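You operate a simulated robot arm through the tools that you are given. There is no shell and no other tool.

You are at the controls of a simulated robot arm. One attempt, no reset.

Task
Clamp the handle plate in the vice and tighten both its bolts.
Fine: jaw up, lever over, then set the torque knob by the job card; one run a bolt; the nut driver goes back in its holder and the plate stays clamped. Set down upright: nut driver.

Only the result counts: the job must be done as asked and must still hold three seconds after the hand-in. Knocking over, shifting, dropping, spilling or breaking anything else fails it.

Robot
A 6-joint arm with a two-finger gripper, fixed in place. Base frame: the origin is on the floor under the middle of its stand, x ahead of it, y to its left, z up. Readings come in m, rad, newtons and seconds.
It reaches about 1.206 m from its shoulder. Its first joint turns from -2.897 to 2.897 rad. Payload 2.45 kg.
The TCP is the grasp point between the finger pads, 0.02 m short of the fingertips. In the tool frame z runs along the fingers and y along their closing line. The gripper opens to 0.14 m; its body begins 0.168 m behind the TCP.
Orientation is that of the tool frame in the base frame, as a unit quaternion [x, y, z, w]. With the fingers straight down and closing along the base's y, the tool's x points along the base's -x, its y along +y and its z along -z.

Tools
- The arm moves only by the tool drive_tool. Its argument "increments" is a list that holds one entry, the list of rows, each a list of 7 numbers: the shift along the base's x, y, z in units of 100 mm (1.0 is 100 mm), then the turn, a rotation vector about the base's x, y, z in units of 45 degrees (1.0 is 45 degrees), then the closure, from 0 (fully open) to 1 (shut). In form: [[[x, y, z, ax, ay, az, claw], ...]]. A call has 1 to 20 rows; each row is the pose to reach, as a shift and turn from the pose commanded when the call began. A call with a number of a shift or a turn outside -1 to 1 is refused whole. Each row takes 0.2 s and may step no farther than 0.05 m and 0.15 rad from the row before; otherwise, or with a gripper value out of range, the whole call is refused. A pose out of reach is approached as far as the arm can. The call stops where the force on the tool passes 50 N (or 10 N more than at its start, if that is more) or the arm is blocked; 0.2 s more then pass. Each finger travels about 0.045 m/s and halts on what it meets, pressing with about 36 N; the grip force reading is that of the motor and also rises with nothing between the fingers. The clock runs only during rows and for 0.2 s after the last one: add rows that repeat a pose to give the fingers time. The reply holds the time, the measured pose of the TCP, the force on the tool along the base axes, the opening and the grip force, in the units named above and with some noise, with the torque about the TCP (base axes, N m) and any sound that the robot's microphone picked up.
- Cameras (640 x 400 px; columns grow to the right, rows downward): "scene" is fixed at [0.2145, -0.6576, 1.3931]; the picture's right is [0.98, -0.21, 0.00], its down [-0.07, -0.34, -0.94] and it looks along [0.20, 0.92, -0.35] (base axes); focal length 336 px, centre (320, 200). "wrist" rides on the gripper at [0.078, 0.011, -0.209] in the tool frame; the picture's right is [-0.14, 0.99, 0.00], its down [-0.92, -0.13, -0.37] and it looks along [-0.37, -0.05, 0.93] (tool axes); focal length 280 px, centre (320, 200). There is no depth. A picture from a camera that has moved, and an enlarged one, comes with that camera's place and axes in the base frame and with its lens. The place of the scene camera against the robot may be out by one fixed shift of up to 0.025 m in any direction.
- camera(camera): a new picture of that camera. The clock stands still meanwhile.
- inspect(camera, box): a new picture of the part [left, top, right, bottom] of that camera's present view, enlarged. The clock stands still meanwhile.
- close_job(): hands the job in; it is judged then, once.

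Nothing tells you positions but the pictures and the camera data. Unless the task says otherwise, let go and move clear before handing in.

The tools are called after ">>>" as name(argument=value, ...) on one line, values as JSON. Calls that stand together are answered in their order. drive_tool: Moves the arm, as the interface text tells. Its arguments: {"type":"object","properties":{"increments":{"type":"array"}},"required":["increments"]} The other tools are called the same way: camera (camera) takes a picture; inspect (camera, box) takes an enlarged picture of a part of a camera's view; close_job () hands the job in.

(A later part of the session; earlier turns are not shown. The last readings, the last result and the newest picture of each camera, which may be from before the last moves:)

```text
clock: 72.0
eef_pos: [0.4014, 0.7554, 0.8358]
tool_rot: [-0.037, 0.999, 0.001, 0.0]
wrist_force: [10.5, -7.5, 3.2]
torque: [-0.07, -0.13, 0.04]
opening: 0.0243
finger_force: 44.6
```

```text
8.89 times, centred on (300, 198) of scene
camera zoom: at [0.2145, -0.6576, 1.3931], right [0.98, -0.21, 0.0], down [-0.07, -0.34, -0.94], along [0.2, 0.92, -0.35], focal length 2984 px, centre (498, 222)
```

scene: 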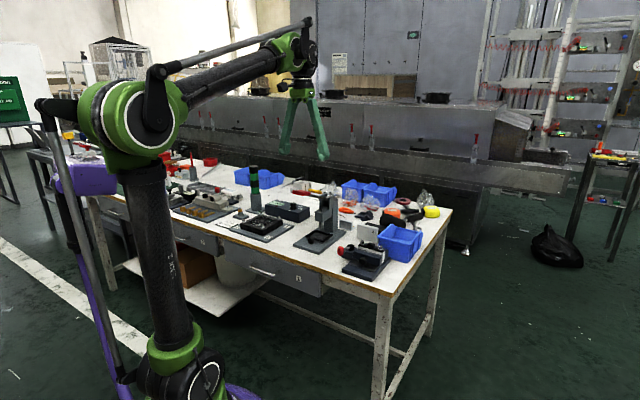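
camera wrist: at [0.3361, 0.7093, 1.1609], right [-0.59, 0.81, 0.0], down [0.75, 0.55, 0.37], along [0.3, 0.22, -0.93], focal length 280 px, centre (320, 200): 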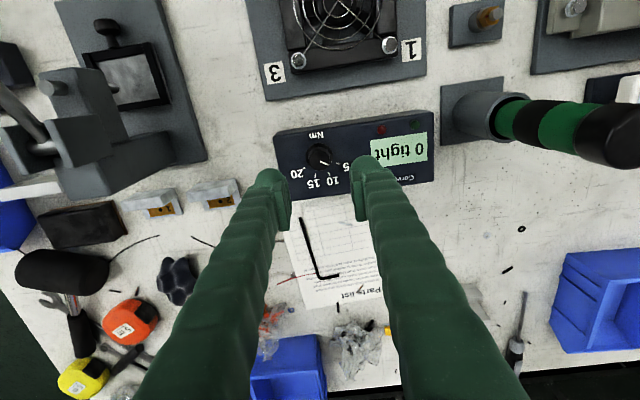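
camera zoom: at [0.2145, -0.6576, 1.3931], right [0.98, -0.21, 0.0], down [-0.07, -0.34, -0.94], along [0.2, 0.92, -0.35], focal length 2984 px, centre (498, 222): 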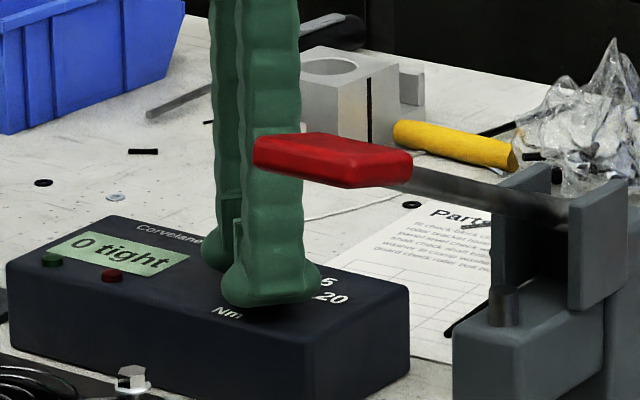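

The knob turned with the gripper without slipping. I'll release, rise and check the pointer.

>>> drive_tool(increments=[[[0, 0, 0, 0, 0, 0, 0.8], [0, 0, 0, 0, 0, 0, 0.66], [0, 0, 0, 0, 0, 0, 0.66], [0, 0, 0.2, 0, 0, 0, 0.66], [0, 0, 0.5, 0, 0, 0, 0.66], [0, 0, 0.9, 0, 0, 0, 0.66], [0, 0, 0.9, 0, 0, 0, 0.66]]])

>>> camera(camera="wrist")

>>> inspect(camera="wrist", box=[270, 90, 380, 200])

>>> inspect(camera="scene", box=[275, 175, 325, 220])

```text
clock: 73.6
eef_pos: [0.401, 0.7558, 0.9266]
tool_rot: [-0.037, 0.999, 0.0, 0.0]
wrist_force: [-0.2, -0.3, -0.5]
torque: [0.0, -0.02, 0.0]
opening: 0.0476
finger_force: 0.1
```

```text
taken
camera wrist: at [0.3207, 0.7609, 1.1368], right [0.06, 1.0, 0.0], down [0.93, -0.06, 0.37], along [0.37, -0.02, -0.93], focal length 280 px, centre (320, 200)
```

wrist: 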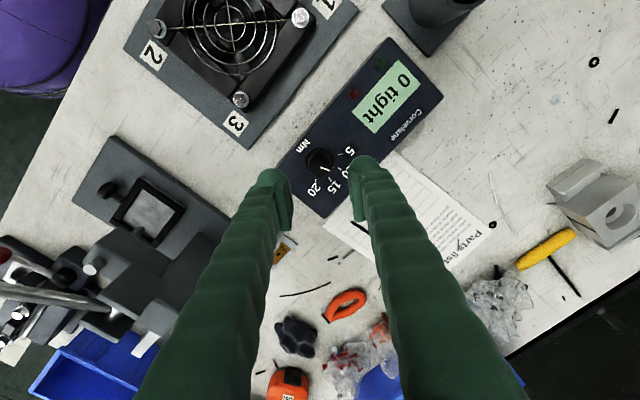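

```text
3.64 times, centred on (325, 145) of wrist
camera zoom: at [0.3207, 0.7609, 1.1368], right [0.06, 1.0, 0.0], down [0.93, -0.06, 0.37], along [0.37, -0.02, -0.93], focal length 1020 px, centre (302, 400)
```

zoom: 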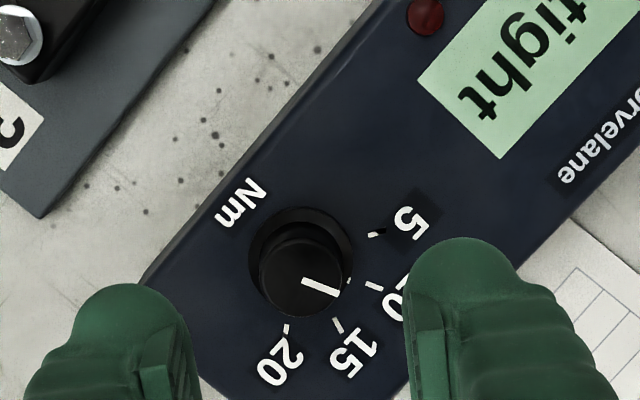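

```text
8.89 times, centred on (300, 198) of scene
camera zoom: at [0.2145, -0.6576, 1.3931], right [0.98, -0.21, 0.0], down [-0.07, -0.34, -0.94], along [0.2, 0.92, -0.35], focal length 2984 px, centre (498, 222)
```

zoom: 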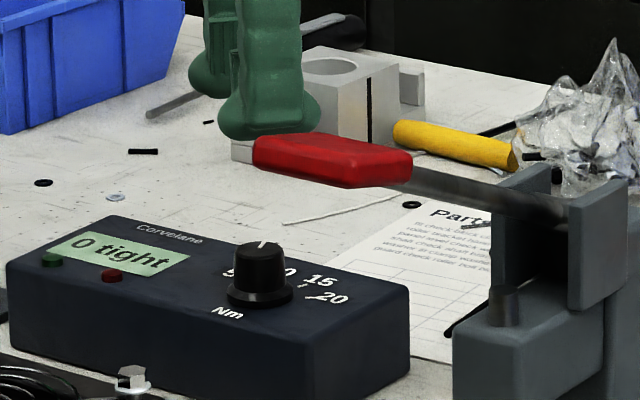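

>>> inspect(camera="wrist", box=[302, 145, 352, 185])

```text
10.00 times, centred on (327, 165) of wrist
camera zoom: at [0.3207, 0.7609, 1.1368], right [0.06, 1.0, 0.0], down [0.93, -0.06, 0.37], along [0.37, -0.02, -0.93], focal length 2804 px, centre (250, 550)
```

zoom: 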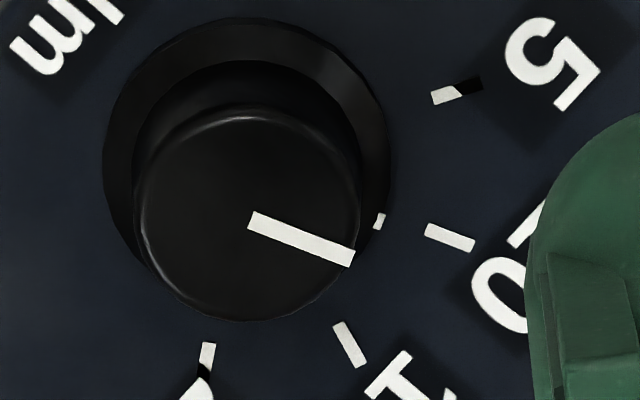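

The pointer looks close to 10 but perhaps slightly past it. I'll put the camera directly above the knob to remove parallax and measure.

>>> drive_tool(increments=[[[0.4, -0.03, 0, 0, 0, 0, 0.66], [0.78, -0.05, 0, 0, 0, 0, 0.66], [0.78, -0.05, 0, 0, 0, 0, 0.66]]])

>>> camera(camera="wrist")

>>> inspect(camera="wrist", box=[295, 65, 345, 105])

```text
clock: 74.4
eef_pos: [0.4785, 0.7505, 0.9258]
tool_rot: [-0.038, 0.999, 0.001, 0.0]
wrist_force: [1.0, 0.1, 0.1]
torque: [0.02, 0.03, -0.01]
opening: 0.0475
finger_force: 0.0
```

```text
taken
camera wrist: at [0.3993, 0.7552, 1.1368], right [0.06, 1.0, 0.0], down [0.93, -0.06, 0.37], along [0.37, -0.02, -0.93], focal length 280 px, centre (320, 200)
```

wrist: 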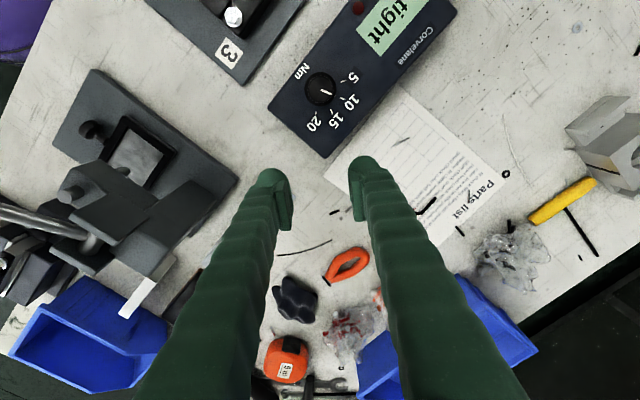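

```text
10.00 times, centred on (320, 85) of wrist
camera zoom: at [0.3993, 0.7552, 1.1368], right [0.06, 1.0, 0.0], down [0.93, -0.06, 0.37], along [0.37, -0.02, -0.93], focal length 2804 px, centre (320, 1350)
```

zoom: 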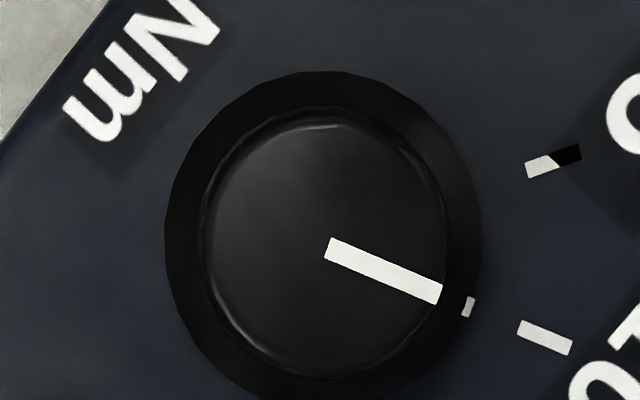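

From directly above, the pointer lines up with the 10 Nm mark to within about 1°. Now I'll rise and move toward the nut driver in its holder to measure it.

>>> drive_tool(increments=[[[0, 0, 0.5, 0, 0, 0, 0.66], [0, 0, 1.0, 0, 0, 0, 0.5], [0, 0, 1.0, 0, 0, 0, 0.3]]])

>>> drive_tool(increments=[[[-0.3, 0.05, 0.4, 0, 0, 0, 0.3], [-0.6, 0.1, 0.8, 0, 0, 0, 0.3], [-0.95, 0.2, 1.0, 0, 0, 0, 0.3]]])

>>> drive_tool(increments=[[[-0.45, 0.1, 0, 0, 0, 0, 0.3], [-0.9, 0.2, 0, 0, 0, 0, 0.3], [-0.9, 0.2, 0, 0, 0, 0, 0.3]]])

>>> camera(camera="wrist")

>>> camera(camera="scene")

```text
clock: 75.2
eef_pos: [0.4779, 0.7502, 1.0273]
tool_rot: [-0.038, 0.999, 0.0, 0.0]
wrist_force: [0.5, 0.1, 0.2]
torque: [-0.01, 0.03, 0.01]
opening: 0.0979
finger_force: 0.2
```

```text
refused: row 1 steps farther than a row can; nothing moved
```

```text
clock: 76.0
eef_pos: [0.3876, 0.7711, 1.0248]
tool_rot: [-0.038, 0.999, 0.0, 0.0]
wrist_force: [0.9, -0.3, 0.5]
torque: [0.0, 0.02, 0.01]
opening: 0.098
finger_force: 0.0
```

```text
taken
camera wrist: at [0.3084, 0.776, 1.2352], right [0.06, 1.0, 0.0], down [0.93, -0.06, 0.37], along [0.37, -0.02, -0.93], focal length 280 px, centre (320, 200)
```

wrist: 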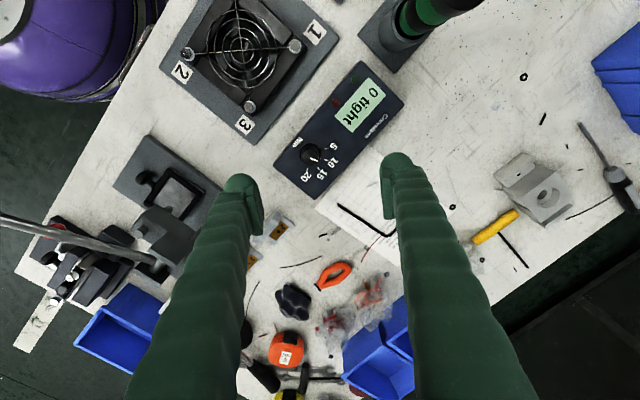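

```text
taken
```

scene: 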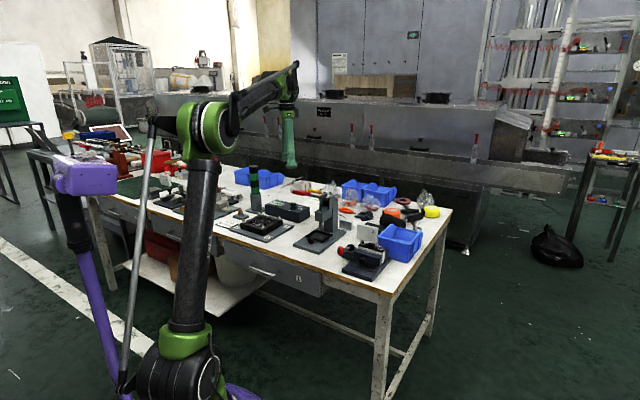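

>>> drive_tool(increments=[[[0, 0, 0.45, 0, 0, 0, 0.3], [-0.2, 0.05, 0.85, 0, 0, 0, 0.3], [-0.6, 0.1, 1.0, 0, 0, 0, 0.3], [-1.0, 0.15, 1.0, 0, 0, 0, 0.3], [-1.0, 0.15, 1.0, 0, 0, 0, 0.3]]])

>>> drive_tool(increments=[[[-0.38, 0.1, 0, 0, 0, 0, 0.3], [-0.6, 0.2, 0, 0, 0, 0, 0.3], [-0.6, 0.2, 0, 0, 0, 0, 0.3]]])

>>> camera(camera="wrist")

```text
clock: 77.2
eef_pos: [0.2892, 0.7867, 1.1266]
tool_rot: [-0.037, 0.999, 0.0, 0.001]
wrist_force: [-0.1, -0.2, -0.3]
torque: [-0.01, 0.02, 0.0]
opening: 0.098
finger_force: 0.1
```

```text
clock: 78.0
eef_pos: [0.2285, 0.8061, 1.1261]
tool_rot: [-0.038, 0.999, 0.0, 0.0]
wrist_force: [0.1, -0.1, 0.1]
torque: [0.03, 0.01, 0.01]
opening: 0.098
finger_force: 0.1
```

```text
taken
camera wrist: at [0.1489, 0.8116, 1.3363], right [0.06, 1.0, 0.0], down [0.93, -0.06, 0.37], along [0.37, -0.02, -0.93], focal length 280 px, centre (320, 200)
```

wrist: 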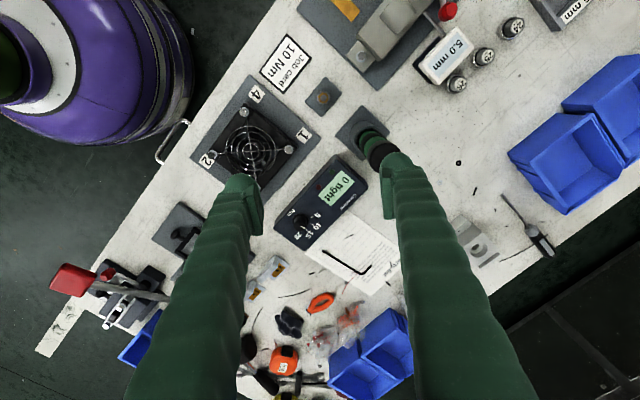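

>>> inspect(camera="wrist", box=[320, 90, 420, 180])

>>> inspect(camera="scene", box=[225, 155, 285, 225])

```text
4.44 times, centred on (370, 135) of wrist
camera zoom: at [0.1489, 0.8116, 1.3363], right [0.06, 1.0, 0.0], down [0.93, -0.06, 0.37], along [0.37, -0.02, -0.93], focal length 1246 px, centre (98, 489)
```

zoom: 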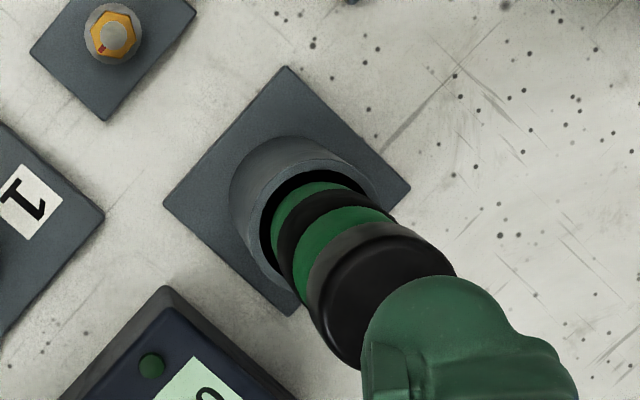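

```text
5.71 times, centred on (255, 190) of scene
camera zoom: at [0.2145, -0.6576, 1.3931], right [0.98, -0.21, 0.0], down [-0.07, -0.34, -0.94], along [0.2, 0.92, -0.35], focal length 1918 px, centre (691, 257)
```

zoom: 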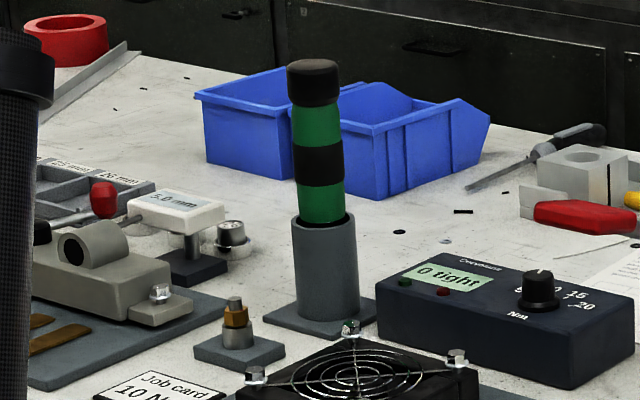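

>>> drive_tool(increments=[[[0, 0.45, 0, 0, 0, 0, 0.1], [0, 0.9, 0, 0, 0, 0, 0.0], [0, 0.9, 0, 0, 0, 0, 0.0], [0, 0.9, 0, 0, 0, 0, 0.0]]])

>>> camera(camera="wrist")

>>> inspect(camera="wrist", box=[260, 90, 380, 190])

```text
clock: 79.0
eef_pos: [0.2288, 0.897, 1.1237]
tool_rot: [-0.038, 0.999, 0.0, 0.001]
wrist_force: [0.4, 0.0, -0.6]
torque: [0.01, 0.04, -0.02]
opening: 0.1396
finger_force: 0.0
```

```text
taken
camera wrist: at [0.1489, 0.9012, 1.3345], right [0.06, 1.0, 0.0], down [0.93, -0.06, 0.37], along [0.37, -0.02, -0.93], focal length 280 px, centre (320, 200)
```

wrist: 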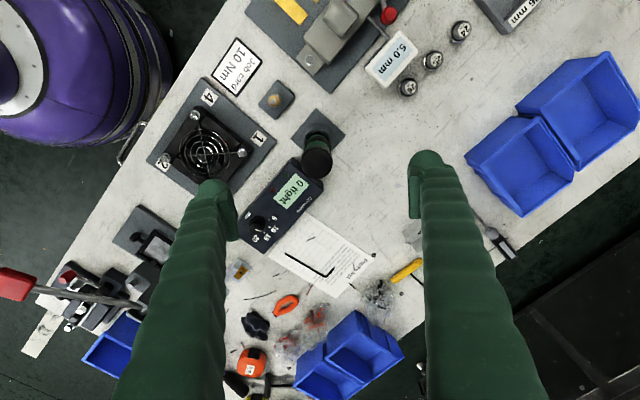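

```text
4.00 times, centred on (320, 140) of wrist
camera zoom: at [0.1489, 0.9012, 1.3345], right [0.06, 1.0, 0.0], down [0.93, -0.06, 0.37], along [0.37, -0.02, -0.93], focal length 1122 px, centre (320, 440)
```

zoom: 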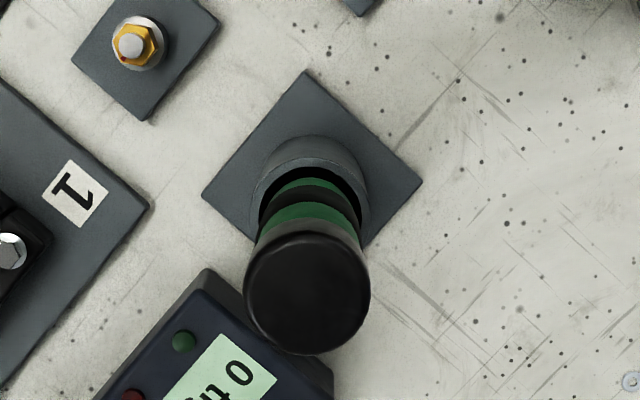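

The driver axis is near (0.239, 0.892), with its top at z≈0.977 and the tube rim at about 0.857. I'll centre over it and check alignment while descending.

>>> drive_tool(increments=[[[0.099, -0.054, 0, 0, 0, 0, 0.2], [0.099, -0.054, -0.4, 0, 0, 0, 0.35], [0.099, -0.054, -0.8, 0, 0, 0, 0.35], [0.099, -0.054, -0.95, 0, 0, 0, 0.35], [0.099, -0.054, -0.95, 0, 0, 0, 0.35]]])

>>> camera(camera="wrist")

>>> inspect(camera="wrist", box=[250, 100, 390, 200])

>>> inspect(camera="scene", box=[205, 100, 305, 215])

```text
clock: 80.2
eef_pos: [0.2399, 0.8906, 1.0302]
tool_rot: [-0.038, 0.999, 0.001, 0.001]
wrist_force: [0.2, -0.1, 0.9]
torque: [-0.05, 0.02, -0.04]
opening: 0.0912
finger_force: 0.1
```

```text
taken
camera wrist: at [0.1589, 0.8954, 1.2397], right [0.06, 1.0, 0.0], down [0.93, -0.06, 0.37], along [0.37, -0.02, -0.93], focal length 280 px, centre (320, 200)
```

wrist: 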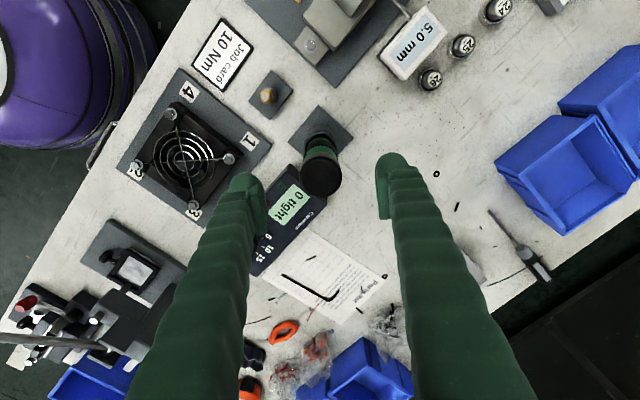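

```text
4.00 times, centred on (320, 150) of wrist
camera zoom: at [0.1589, 0.8954, 1.2397], right [0.06, 1.0, 0.0], down [0.93, -0.06, 0.37], along [0.37, -0.02, -0.93], focal length 1122 px, centre (320, 400)
```

zoom: 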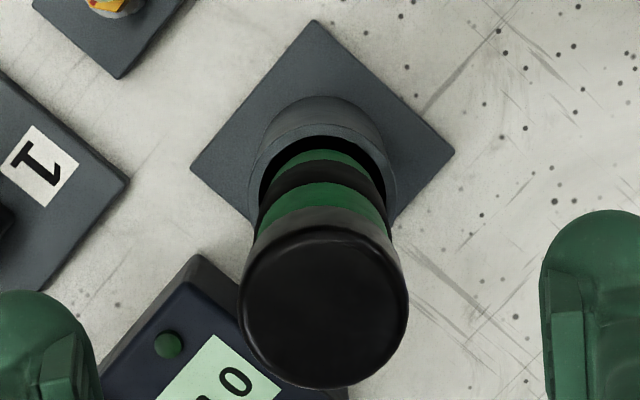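

```text
3.48 times, centred on (255, 158) of scene
camera zoom: at [0.2145, -0.6576, 1.3931], right [0.98, -0.21, 0.0], down [-0.07, -0.34, -0.94], along [0.2, 0.92, -0.35], focal length 1168 px, centre (546, 348)
```

zoom: 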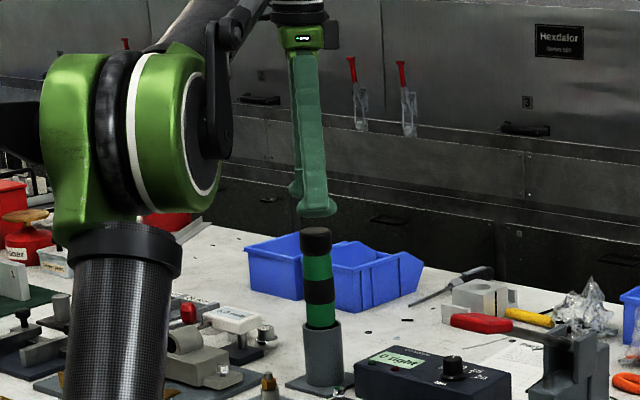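

>>> drive_tool(increments=[[[-0.005, 0, -0.3, 0, 0, 0, 0.35], [-0.005, 0, -0.6, 0, 0, 0, 0.35], [-0.005, 0, -0.9, 0, 0, 0, 0.35], [-0.005, 0, -0.9, 0, 0, 0, 0.35]]])

>>> camera(camera="wrist")

>>> inspect(camera="scene", box=[225, 130, 285, 215])

```text
clock: 81.2
eef_pos: [0.24, 0.8906, 0.9398]
tool_rot: [-0.038, 0.999, 0.0, 0.0]
wrist_force: [0.4, 0.3, 1.0]
torque: [-0.01, 0.01, 0.01]
opening: 0.091
finger_force: 0.1
```

```text
taken
camera wrist: at [0.1586, 0.8953, 1.1499], right [0.06, 1.0, 0.0], down [0.93, -0.06, 0.37], along [0.37, -0.02, -0.93], focal length 280 px, centre (320, 200)
```

wrist: 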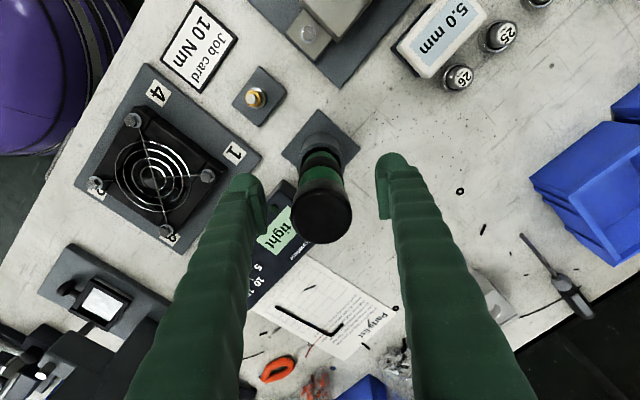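

```text
4.71 times, centred on (255, 172) of scene
camera zoom: at [0.2145, -0.6576, 1.3931], right [0.98, -0.21, 0.0], down [-0.07, -0.34, -0.94], along [0.2, 0.92, -0.35], focal length 1580 px, centre (626, 329)
```

zoom: 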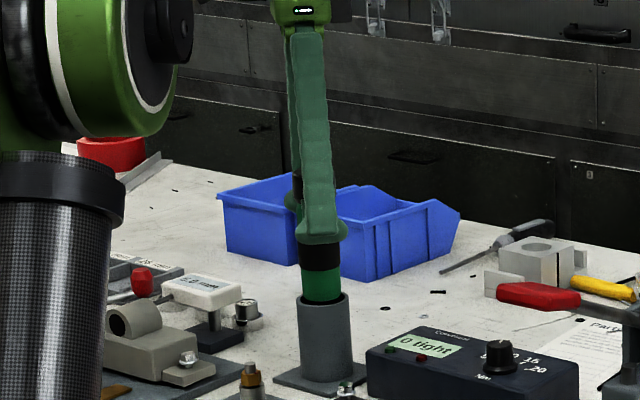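

>>> drive_tool(increments=[[[-0.005, 0, -0.2, 0, 0, 0, 0.35], [-0.005, 0, -0.4, 0, 0, 0, 0.4], [-0.005, 0, -0.46, 0, 0, 0, 0.45], [-0.005, 0, -0.46, 0, 0, 0, 0.5]]])

>>> inspect(camera="wrist", box=[250, 120, 390, 260])

>>> inspect(camera="scene", box=[225, 130, 285, 215])

```text
clock: 82.2
eef_pos: [0.2371, 0.8892, 0.8936]
tool_rot: [-0.038, 0.999, -0.001, 0.0]
wrist_force: [-0.2, 0.0, -0.3]
torque: [0.0, -0.02, 0.04]
opening: 0.0702
finger_force: 0.1
```

```text
2.86 times, centred on (320, 190) of wrist
camera zoom: at [0.1582, 0.8953, 1.1042], right [0.06, 1.0, 0.0], down [0.93, -0.06, 0.37], along [0.37, -0.02, -0.93], focal length 801 px, centre (320, 229)
```

zoom: 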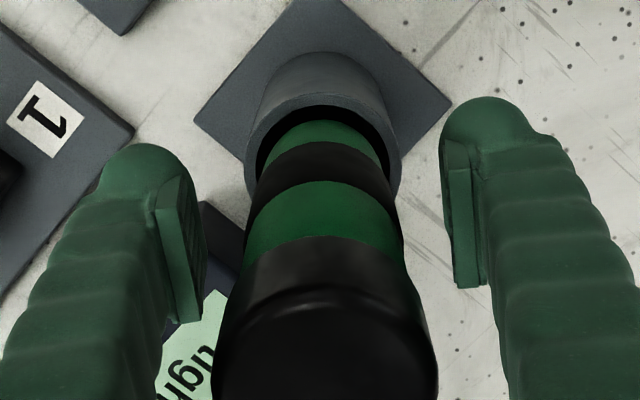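

```text
4.71 times, centred on (255, 172) of scene
camera zoom: at [0.2145, -0.6576, 1.3931], right [0.98, -0.21, 0.0], down [-0.07, -0.34, -0.94], along [0.2, 0.92, -0.35], focal length 1580 px, centre (626, 329)
```

zoom: 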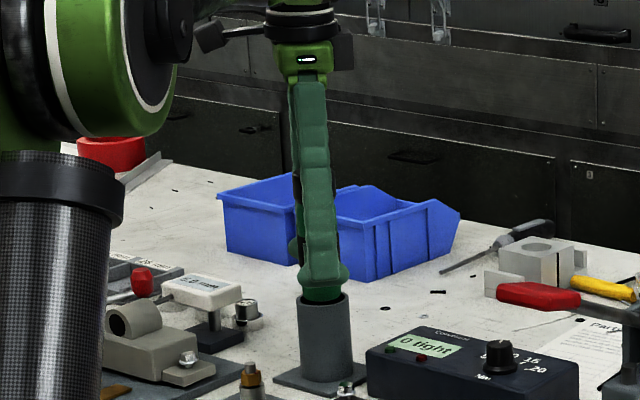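

The fingers straddle the driver body, so I'll close.

>>> drive_tool(increments=[[[0, 0, 0, 0, 0, 0, 0.6], [0, 0, 0, 0, 0, 0, 0.7], [0, 0, 0, 0, 0, 0, 0.76], [0, 0, 0, 0, 0, 0, 0.85], [0, 0, 0, 0, 0, 0, 1.0], [0, 0, 0, 0, 0, 0, 1.0]]])

>>> inspect(camera="wrist", box=[250, 120, 390, 260])

```text
clock: 83.6
eef_pos: [0.2381, 0.891, 0.8946]
tool_rot: [-0.037, 0.999, 0.0, -0.001]
wrist_force: [0.1, 1.7, 0.6]
torque: [0.21, 0.0, -0.03]
opening: 0.0381
finger_force: 36.5
```

```text
2.86 times, centred on (320, 190) of wrist
camera zoom: at [0.1582, 0.8954, 1.1043], right [0.06, 1.0, 0.0], down [0.93, -0.06, 0.37], along [0.37, -0.02, -0.93], focal length 801 px, centre (320, 229)
```

zoom: 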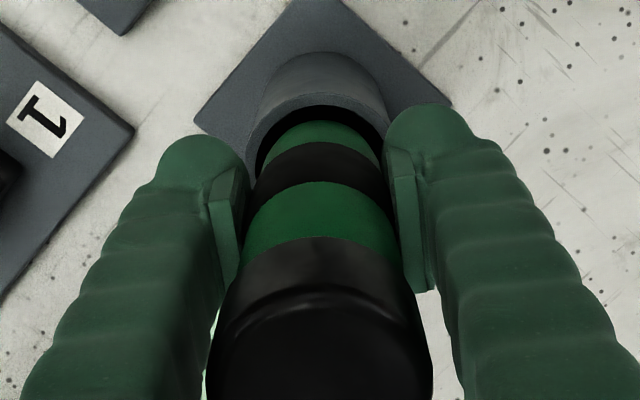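

The driver is gripped at 38 mm with 36 N. I'll lift it straight up out of the tube.

>>> drive_tool(increments=[[[0, 0, 0.1, 0, 0, 0, 1.0], [0, 0, 0.3, 0, 0, 0, 1.0], [0, 0, 0.5, 0, 0, 0, 1.0], [0, 0, 0.7, 0, 0, 0, 1.0], [0, 0, 0.9, 0, 0, 0, 1.0], [0, 0, 0.9, 0, 0, 0, 1.0]]])

>>> inspect(camera="scene", box=[225, 110, 285, 215])

```text
clock: 85.0
eef_pos: [0.2377, 0.891, 0.9845]
tool_rot: [-0.038, 0.999, 0.0, 0.0]
wrist_force: [-0.1, -0.5, -4.5]
torque: [-0.04, 0.0, -0.01]
opening: 0.0381
finger_force: 35.9
```

```text
3.81 times, centred on (255, 162) of scene
camera zoom: at [0.2145, -0.6576, 1.3931], right [0.98, -0.21, 0.0], down [-0.07, -0.34, -0.94], along [0.2, 0.92, -0.35], focal length 1279 px, centre (568, 343)
```

zoom: 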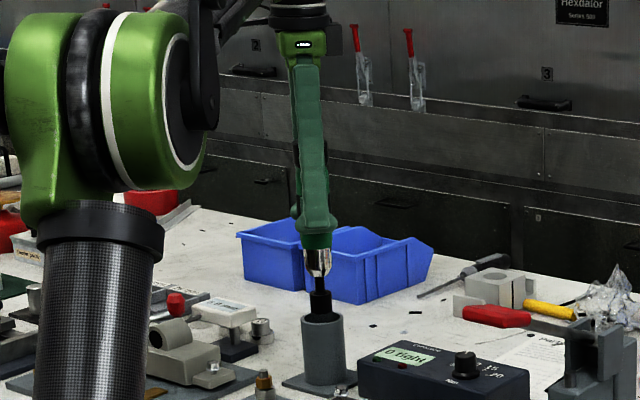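

>>> drive_tool(increments=[[[0, 0, 0.3, 0, 0, 0, 1.0], [0, 0, 0.6, 0, 0, 0, 1.0], [0, 0, 0.9, 0, 0, 0, 1.0], [0, 0, 0.9, 0, 0, 0, 1.0]]])

>>> inspect(camera="scene", box=[225, 100, 285, 215])

>>> inspect(camera="scene", box=[235, 130, 275, 180])

>>> camera(camera="wrist")

```text
clock: 86.0
eef_pos: [0.2386, 0.8903, 1.0742]
tool_rot: [-0.038, 0.999, 0.0, 0.0]
wrist_force: [-0.4, 1.0, -5.2]
torque: [0.01, -0.01, -0.03]
opening: 0.0379
finger_force: 36.5
```

```text
3.48 times, centred on (255, 158) of scene
camera zoom: at [0.2145, -0.6576, 1.3931], right [0.98, -0.21, 0.0], down [-0.07, -0.34, -0.94], along [0.2, 0.92, -0.35], focal length 1168 px, centre (546, 348)
```

zoom: 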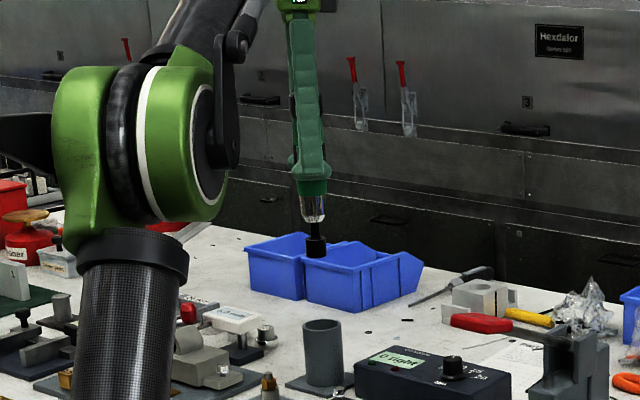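

```text
8.00 times, centred on (255, 155) of scene
camera zoom: at [0.2145, -0.6576, 1.3931], right [0.98, -0.21, 0.0], down [-0.07, -0.34, -0.94], along [0.2, 0.92, -0.35], focal length 2686 px, centre (840, 560)
```

zoom: 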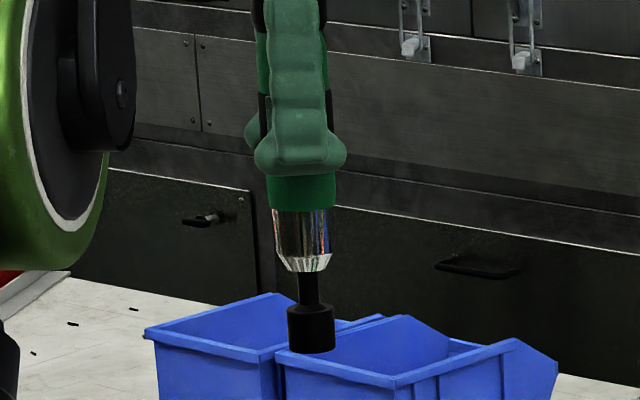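

```text
taken
camera wrist: at [0.1581, 0.8953, 1.2845], right [0.06, 1.0, 0.0], down [0.93, -0.06, 0.37], along [0.37, -0.02, -0.93], focal length 280 px, centre (320, 200)
```

wrist: 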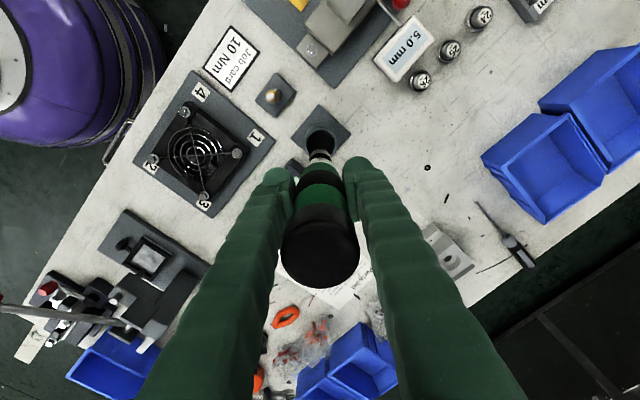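

The driver is out: the socket bottom is about 0.13 m below the TCP. I'll raise it well above the press and carry it to the vice.

>>> drive_tool(increments=[[[0, 0, 0.4, 0, 0, 0, 1.0], [0, 0, 0.8, 0, 0, 0, 1.0], [0, 0, 1.0, 0, 0, 0, 1.0], [0, 0, 1.0, 0, 0, 0, 1.0]]])

>>> drive_tool(increments=[[[0.19, -0.33, 0.1, 0, 0, 0, 1.0], [0.38, -0.66, 0.2, 0, 0, 0, 1.0], [0.57, -0.99, 0.2, 0, 0, 0, 1.0]]])

>>> drive_tool(increments=[[[0.19, -0.33, 0, 0, 0, 0, 1.0], [0.38, -0.66, 0, 0, 0, 0, 1.0], [0.57, -0.99, 0, 0, 0, 0, 1.0]]])

>>> camera(camera="wrist")

```text
clock: 87.0
eef_pos: [0.2385, 0.8862, 1.1522]
tool_rot: [-0.038, 0.999, 0.0, 0.0]
wrist_force: [0.6, 0.3, -4.8]
torque: [0.0, 0.0, 0.0]
opening: 0.0381
finger_force: 36.4
out of reach, approached as far as the arm can: row 2, 3, 4
```

```text
clock: 87.8
eef_pos: [0.2951, 0.7901, 1.1713]
tool_rot: [-0.037, 0.999, 0.0, -0.001]
wrist_force: [-0.4, 1.2, -4.5]
torque: [-0.1, -0.06, 0.01]
opening: 0.038
finger_force: 36.3
```

```text
clock: 88.6
eef_pos: [0.3515, 0.689, 1.1721]
tool_rot: [-0.037, 0.999, 0.0, 0.0]
wrist_force: [0.3, 0.9, -4.7]
torque: [-0.08, 0.03, -0.01]
opening: 0.0378
finger_force: 35.5
```

```text
taken
camera wrist: at [0.2712, 0.6946, 1.3818], right [0.06, 1.0, 0.0], down [0.93, -0.06, 0.37], along [0.37, -0.02, -0.93], focal length 280 px, centre (320, 200)
```

wrist: 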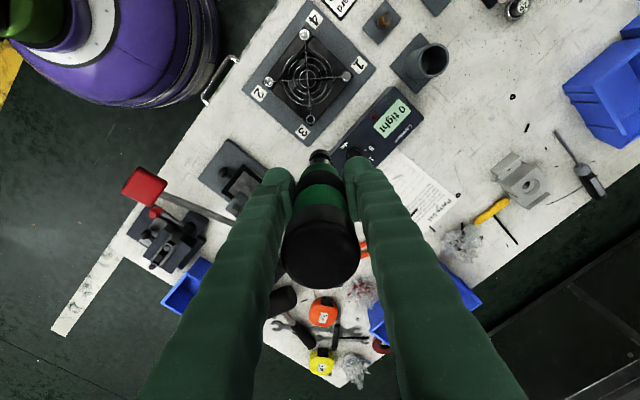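

>>> drive_tool(increments=[[[0.0, 0.0, 0.3, 0, 0, 0, 1.0], [0.28, -0.32, 0.3, 0, 0, 0, 1.0], [0.56, -0.64, 0.3, 0, 0, 0, 1.0], [0.84, -0.97, 0.3, 0, 0, 0, 1.0]]])

>>> drive_tool(increments=[[[0.28, -0.32, 0, 0, 0, 0, 1.0], [0.56, -0.64, 0, 0, 0, 0, 1.0], [0.84, -0.97, 0, 0, 0, 0, 1.0]]])

>>> drive_tool(increments=[[[0.28, -0.32, 0, 0, 0, 0, 1.0], [0.56, -0.64, 0, 0, 0, 0, 1.0], [0.84, -0.97, 0, 0, 0, 0, 1.0]]])

>>> drive_tool(increments=[[[0.28, -0.32, 0, 0, 0, 0, 1.0], [0.56, -0.64, 0, 0, 0, 0, 1.0], [0.84, -0.97, 0, 0, 0, 0, 1.0], [0.84, -0.97, 0, 0, 0, 0, 1.0]]])

>>> camera(camera="wrist")

>>> inspect(camera="wrist", box=[250, 40, 400, 160])

>>> camera(camera="scene")

```text
clock: 89.6
eef_pos: [0.4362, 0.5927, 1.2005]
tool_rot: [-0.038, 0.999, -0.001, 0.0]
wrist_force: [-0.7, 1.1, -4.7]
torque: [-0.09, -0.03, 0.0]
opening: 0.0381
finger_force: 36.0
```

```text
clock: 90.4
eef_pos: [0.5214, 0.496, 1.2022]
tool_rot: [-0.038, 0.999, 0.0, 0.0]
wrist_force: [-1.2, 0.2, -4.5]
torque: [-0.02, -0.06, 0.0]
opening: 0.0377
finger_force: 36.0
```

```text
clock: 91.2
eef_pos: [0.6061, 0.3985, 1.201]
tool_rot: [-0.037, 0.999, 0.0, 0.0]
wrist_force: [-0.9, -0.4, -5.2]
torque: [-0.07, -0.09, 0.02]
opening: 0.0378
finger_force: 36.0
```

```text
clock: 92.2
eef_pos: [0.6888, 0.302, 1.2015]
tool_rot: [-0.038, 0.999, 0.0, 0.0]
wrist_force: [0.0, 0.4, -4.6]
torque: [0.0, 0.0, -0.01]
opening: 0.0377
finger_force: 36.0
```

```text
taken
camera wrist: at [0.6081, 0.3066, 1.4124], right [0.06, 1.0, 0.0], down [0.93, -0.06, 0.37], along [0.37, -0.02, -0.93], focal length 280 px, centre (320, 200)
```

wrist: 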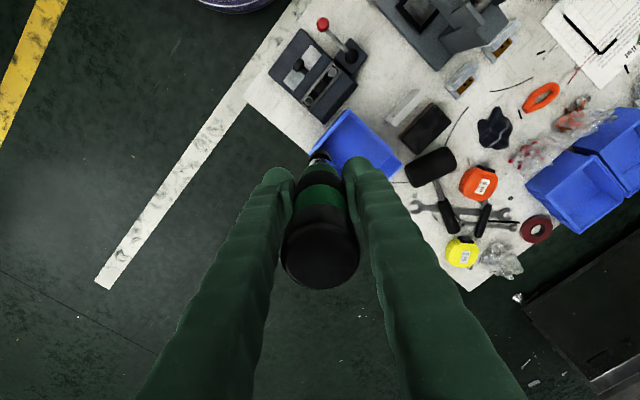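

```text
3.33 times, centred on (325, 100) of wrist
camera zoom: at [0.6081, 0.3066, 1.4124], right [0.06, 1.0, 0.0], down [0.93, -0.06, 0.37], along [0.37, -0.02, -0.93], focal length 935 px, centre (303, 533)
```

zoom: 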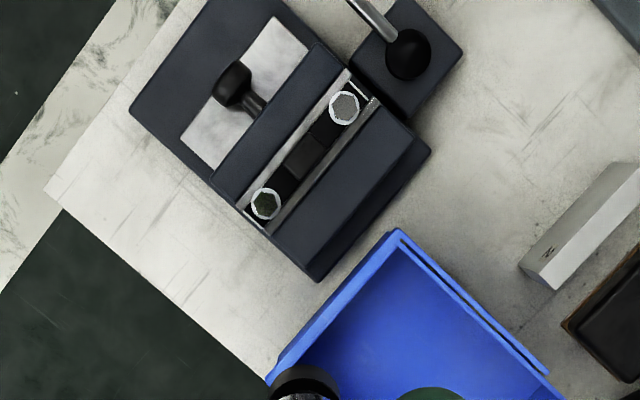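

```text
taken
```

scene: 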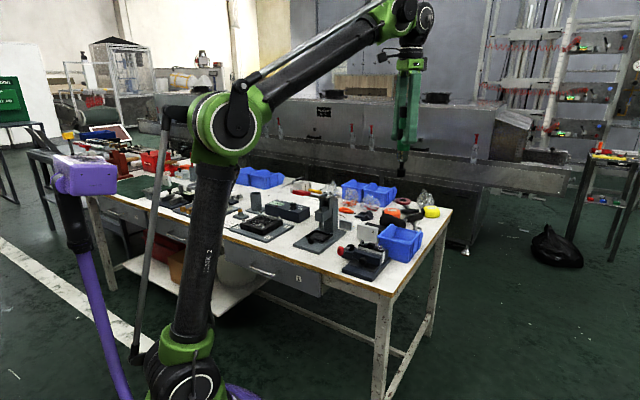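

>>> inspect(camera="wrist", box=[295, 55, 350, 110])

>>> inspect(camera="wrist", box=[280, 140, 360, 200])

```text
7.27 times, centred on (322, 82) of wrist
camera zoom: at [0.6081, 0.3066, 1.4124], right [0.06, 1.0, 0.0], down [0.93, -0.06, 0.37], along [0.37, -0.02, -0.93], focal length 2039 px, centre (302, 1054)
```

zoom: 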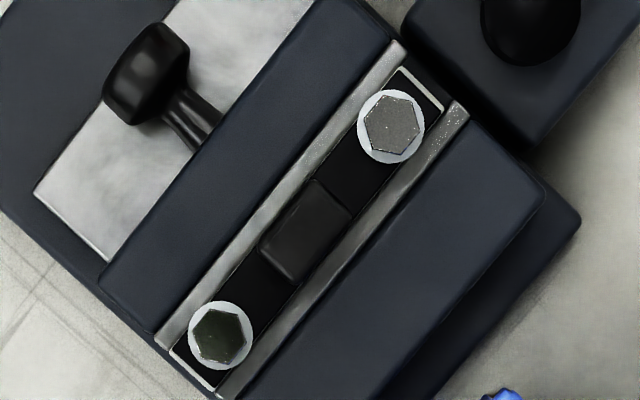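

```text
6.67 times, centred on (320, 170) of wrist
camera zoom: at [0.6081, 0.3066, 1.4124], right [0.06, 1.0, 0.0], down [0.93, -0.06, 0.37], along [0.37, -0.02, -0.93], focal length 1869 px, centre (320, 400)
```

zoom: 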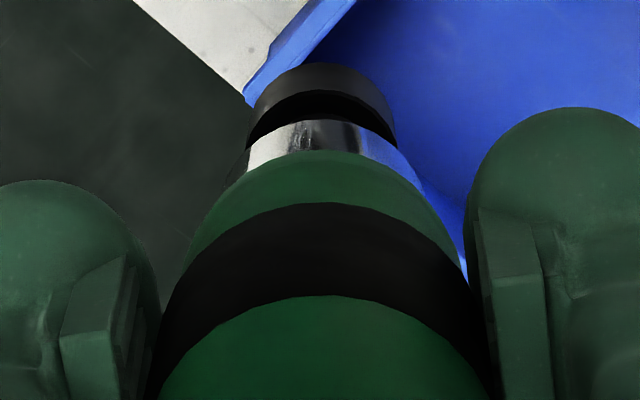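

The camera is directly above the vice, so the bolts measure cleanly: A at (0.5845, 0.3307) and B at (0.631, 0.2835), with tops near z 0.843. I'll take the driver over bolt A and lower part-way.

>>> drive_tool(increments=[[[-0.4, 0.1, 0, 0, 0, 0, 1.0], [-0.8, 0.22, 0, 0, 0, 0, 1.0], [-1.0, 0.287, 0, 0, 0, 0, 1.0], [-1.0, 0.287, 0, 0, 0, 0, 1.0]]])

>>> drive_tool(increments=[[[-0.036, 0, -0.4, 0, 0, 0, 1.0], [-0.036, 0, -0.8, 0, 0, 0, 1.0], [-0.036, 0, -1.0, 0, 0, 0, 1.0]]])

>>> drive_tool(increments=[[[0, 0, -0.4, 0, 0, 0, 1.0], [0, 0, -0.8, 0, 0, 0, 1.0], [0, 0, -0.95, 0, 0, 0, 1.0], [0, 0, -0.95, 0, 0, 0, 1.0]]])

>>> inspect(camera="wrist", box=[240, 80, 400, 200])

>>> inspect(camera="scene", box=[330, 180, 410, 270])

```text
clock: 93.2
eef_pos: [0.5886, 0.3298, 1.2016]
tool_rot: [-0.037, 0.999, 0.0, 0.0]
wrist_force: [0.2, 0.3, -5.5]
torque: [-0.02, 0.03, -0.02]
opening: 0.0382
finger_force: 35.6
```

```text
clock: 94.0
eef_pos: [0.5831, 0.3288, 1.1032]
tool_rot: [-0.038, 0.999, 0.0, 0.0]
wrist_force: [-0.1, 0.1, -5.1]
torque: [-0.01, -0.02, -0.02]
opening: 0.0383
finger_force: 36.3
```

```text
clock: 95.0
eef_pos: [0.5836, 0.3294, 1.0058]
tool_rot: [-0.038, 0.999, 0.0, 0.0]
wrist_force: [0.0, 0.9, -5.1]
torque: [-0.01, 0.04, 0.0]
opening: 0.038
finger_force: 35.9
```

```text
3.33 times, centred on (320, 140) of wrist
camera zoom: at [0.5032, 0.3351, 1.2169], right [0.06, 1.0, 0.0], down [0.93, -0.06, 0.37], along [0.37, -0.02, -0.93], focal length 935 px, centre (320, 400)
```

zoom: 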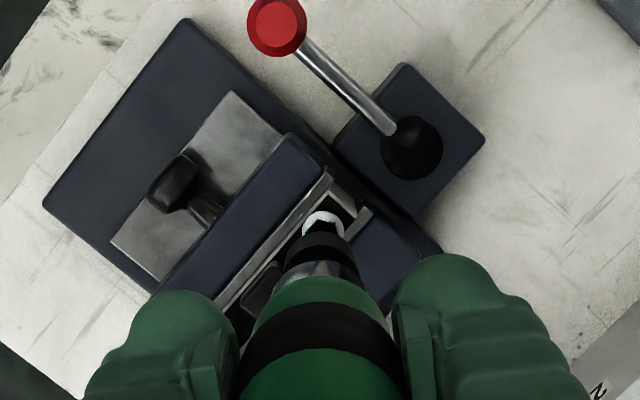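

```text
4.44 times, centred on (370, 225) of scene
camera zoom: at [0.2145, -0.6576, 1.3931], right [0.98, -0.21, 0.0], down [-0.07, -0.34, -0.94], along [0.2, 0.92, -0.35], focal length 1492 px, centre (98, 89)
```

zoom: 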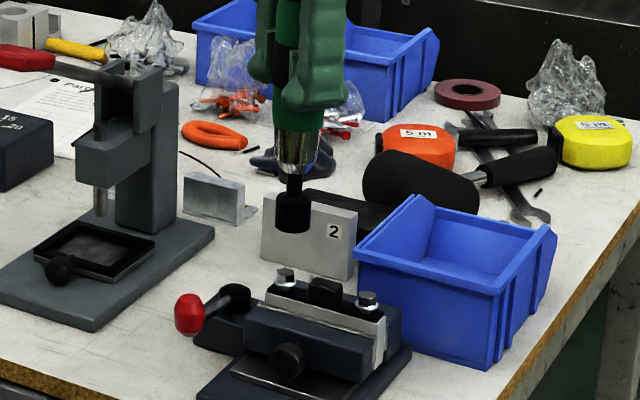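

>>> inspect(camera="wrist", box=[295, 130, 345, 170])

>>> inspect(camera="scene", box=[350, 215, 390, 250])

```text
10.00 times, centred on (320, 150) of wrist
camera zoom: at [0.5032, 0.3351, 1.2169], right [0.06, 1.0, 0.0], down [0.93, -0.06, 0.37], along [0.37, -0.02, -0.93], focal length 2804 px, centre (320, 700)
```

zoom: 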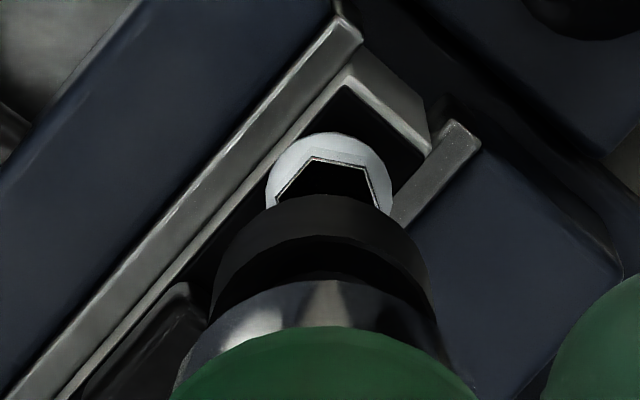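

```text
11.43 times, centred on (370, 232) of scene
camera zoom: at [0.2145, -0.6576, 1.3931], right [0.98, -0.21, 0.0], down [-0.07, -0.34, -0.94], along [0.2, 0.92, -0.35], focal length 3837 px, centre (-251, -171)
```

zoom: 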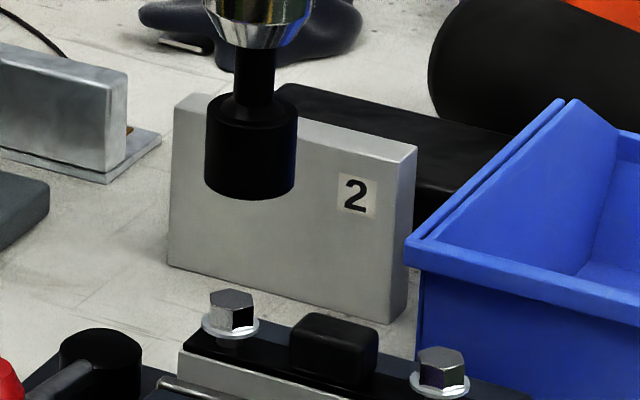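

The driver leans about 1.8° in the grip, so the socket sits about 4 mm toward +x of the bolt. I'll tilt the tool by that amount about y, shift 1 mm in y, and re-check.

>>> drive_tool(increments=[[[0, 0.012, 0, 0, 0.04, 0, 1.0], [0, 0.012, 0, 0, 0.04, 0, 1.0]]])

>>> inspect(camera="wrist", box=[295, 130, 345, 170])

>>> inspect(camera="scene", box=[350, 205, 390, 250])

>>> inspect(camera="scene", box=[340, 150, 400, 250])

```text
clock: 95.6
eef_pos: [0.5837, 0.3314, 1.0076]
tool_rot: [-0.037, 0.999, 0.0, -0.017]
wrist_force: [0.1, 0.1, -4.5]
torque: [-0.02, -0.01, -0.02]
opening: 0.0378
finger_force: 35.9
```

```text
10.00 times, centred on (320, 150) of wrist
camera zoom: at [0.5103, 0.3361, 1.2195], right [0.06, 1.0, 0.0], down [0.94, -0.06, 0.34], along [0.34, -0.02, -0.94], focal length 2804 px, centre (320, 700)
```

zoom: 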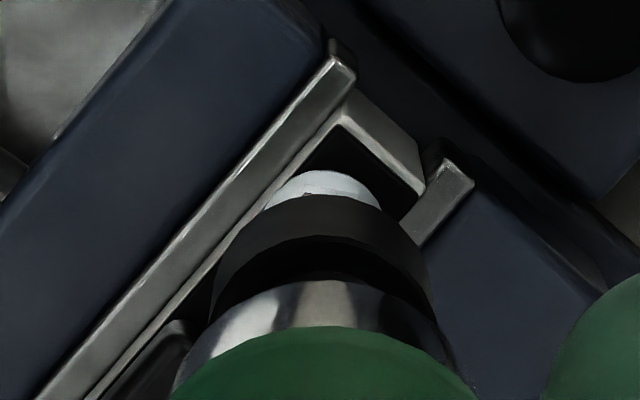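

```text
8.89 times, centred on (370, 228) of scene
camera zoom: at [0.2145, -0.6576, 1.3931], right [0.98, -0.21, 0.0], down [-0.07, -0.34, -0.94], along [0.2, 0.92, -0.35], focal length 2984 px, centre (-124, -44)
```

zoom: 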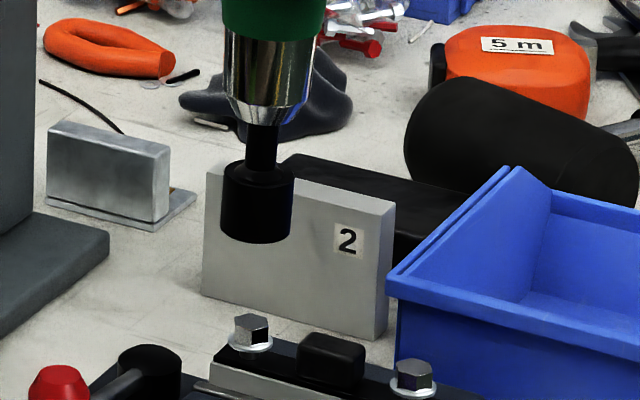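

```text
4.00 times, centred on (370, 200) of scene
camera zoom: at [0.2145, -0.6576, 1.3931], right [0.98, -0.21, 0.0], down [-0.07, -0.34, -0.94], along [0.2, 0.92, -0.35], focal length 1343 px, centre (120, 200)
```

zoom: 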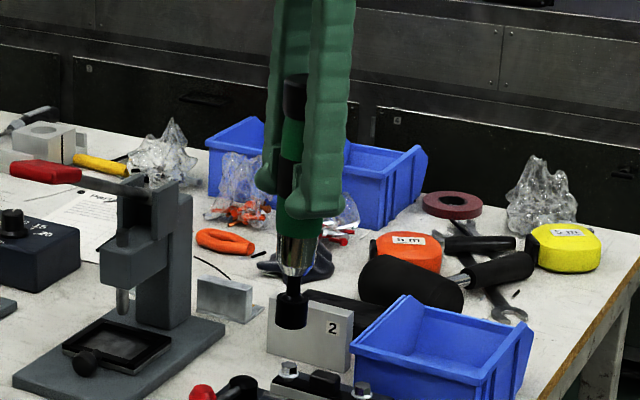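

Aligned to within 1 mm in both views. I'll lower toward the bolt in small steps and watch force and sound.

>>> drive_tool(increments=[[[-0.007, 0, -0.1, 0, 0, 0, 1.0], [-0.007, 0, -0.2, 0, 0, 0, 1.0], [-0.007, 0, -0.25, 0, 0, 0, 1.0], [-0.007, 0, -0.25, 0, 0, 0, 1.0]]])

>>> inspect(camera="scene", box=[350, 215, 390, 260])

>>> inspect(camera="wrist", box=[295, 130, 345, 170])

```text
clock: 96.6
eef_pos: [0.5835, 0.3316, 0.9823]
tool_rot: [-0.038, 0.999, 0.0, -0.016]
wrist_force: [0.7, -0.1, -4.1]
torque: [-0.02, 0.02, -0.05]
opening: 0.0381
finger_force: 36.4
```

```text
8.89 times, centred on (370, 238) of scene
camera zoom: at [0.2145, -0.6576, 1.3931], right [0.98, -0.21, 0.0], down [-0.07, -0.34, -0.94], along [0.2, 0.92, -0.35], focal length 2984 px, centre (-124, -133)
```

zoom: 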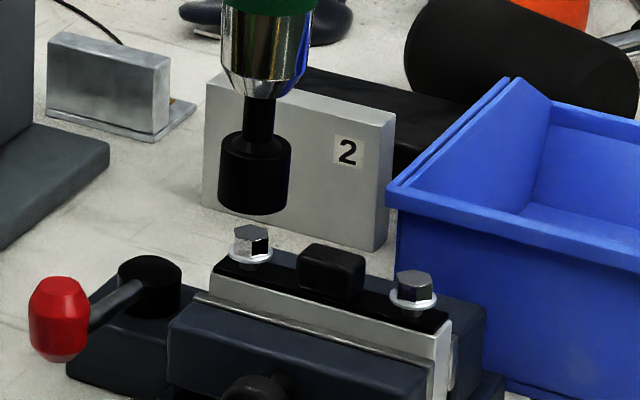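

```text
10.00 times, centred on (320, 150) of wrist
camera zoom: at [0.5101, 0.3358, 1.1941], right [0.06, 1.0, 0.0], down [0.94, -0.06, 0.34], along [0.34, -0.02, -0.94], focal length 2804 px, centre (320, 700)
```

zoom: 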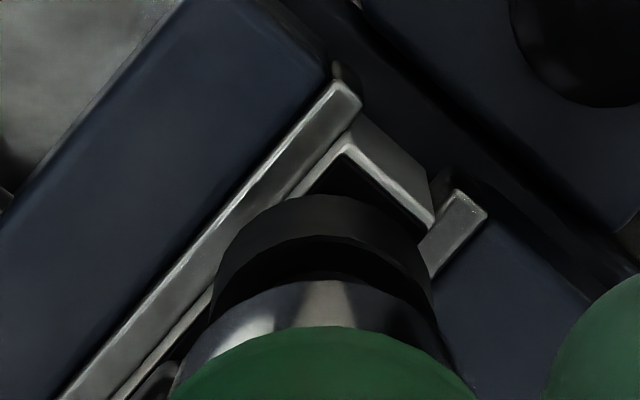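

>>> drive_tool(increments=[[[-0.005, 0, -0.04, 0, 0, 0, 1.0], [-0.005, 0, -0.08, 0, 0, 0, 1.0], [-0.005, 0, -0.08, 0, 0, 0, 1.0]]])

>>> drive_tool(increments=[[[0, 0, -0.02, 0, 0, 0, 1.0], [0, 0, -0.04, 0, 0, 0, 1.0], [0, 0, -0.04, 0, 0, 0, 1.0]]])

>>> inspect(camera="scene", box=[350, 215, 390, 260])

```text
clock: 97.4
eef_pos: [0.5837, 0.3303, 0.9729]
tool_rot: [-0.037, 0.999, 0.001, -0.015]
wrist_force: [-0.4, 0.0, -4.1]
torque: [0.0, 0.01, 0.03]
opening: 0.0379
finger_force: 36.5
```

```text
clock: 98.2
eef_pos: [0.584, 0.3298, 0.9693]
tool_rot: [-0.038, 0.999, 0.0, -0.016]
wrist_force: [0.3, -0.7, -4.6]
torque: [0.0, 0.01, 0.02]
opening: 0.0378
finger_force: 36.2
```

```text
8.89 times, centred on (370, 238) of scene
camera zoom: at [0.2145, -0.6576, 1.3931], right [0.98, -0.21, 0.0], down [-0.07, -0.34, -0.94], along [0.2, 0.92, -0.35], focal length 2984 px, centre (-124, -133)
```

zoom: 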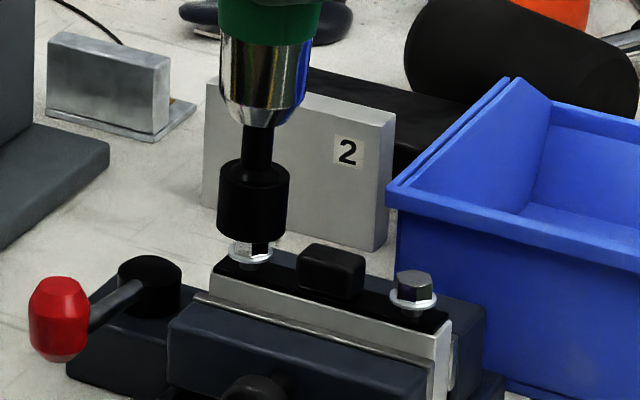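

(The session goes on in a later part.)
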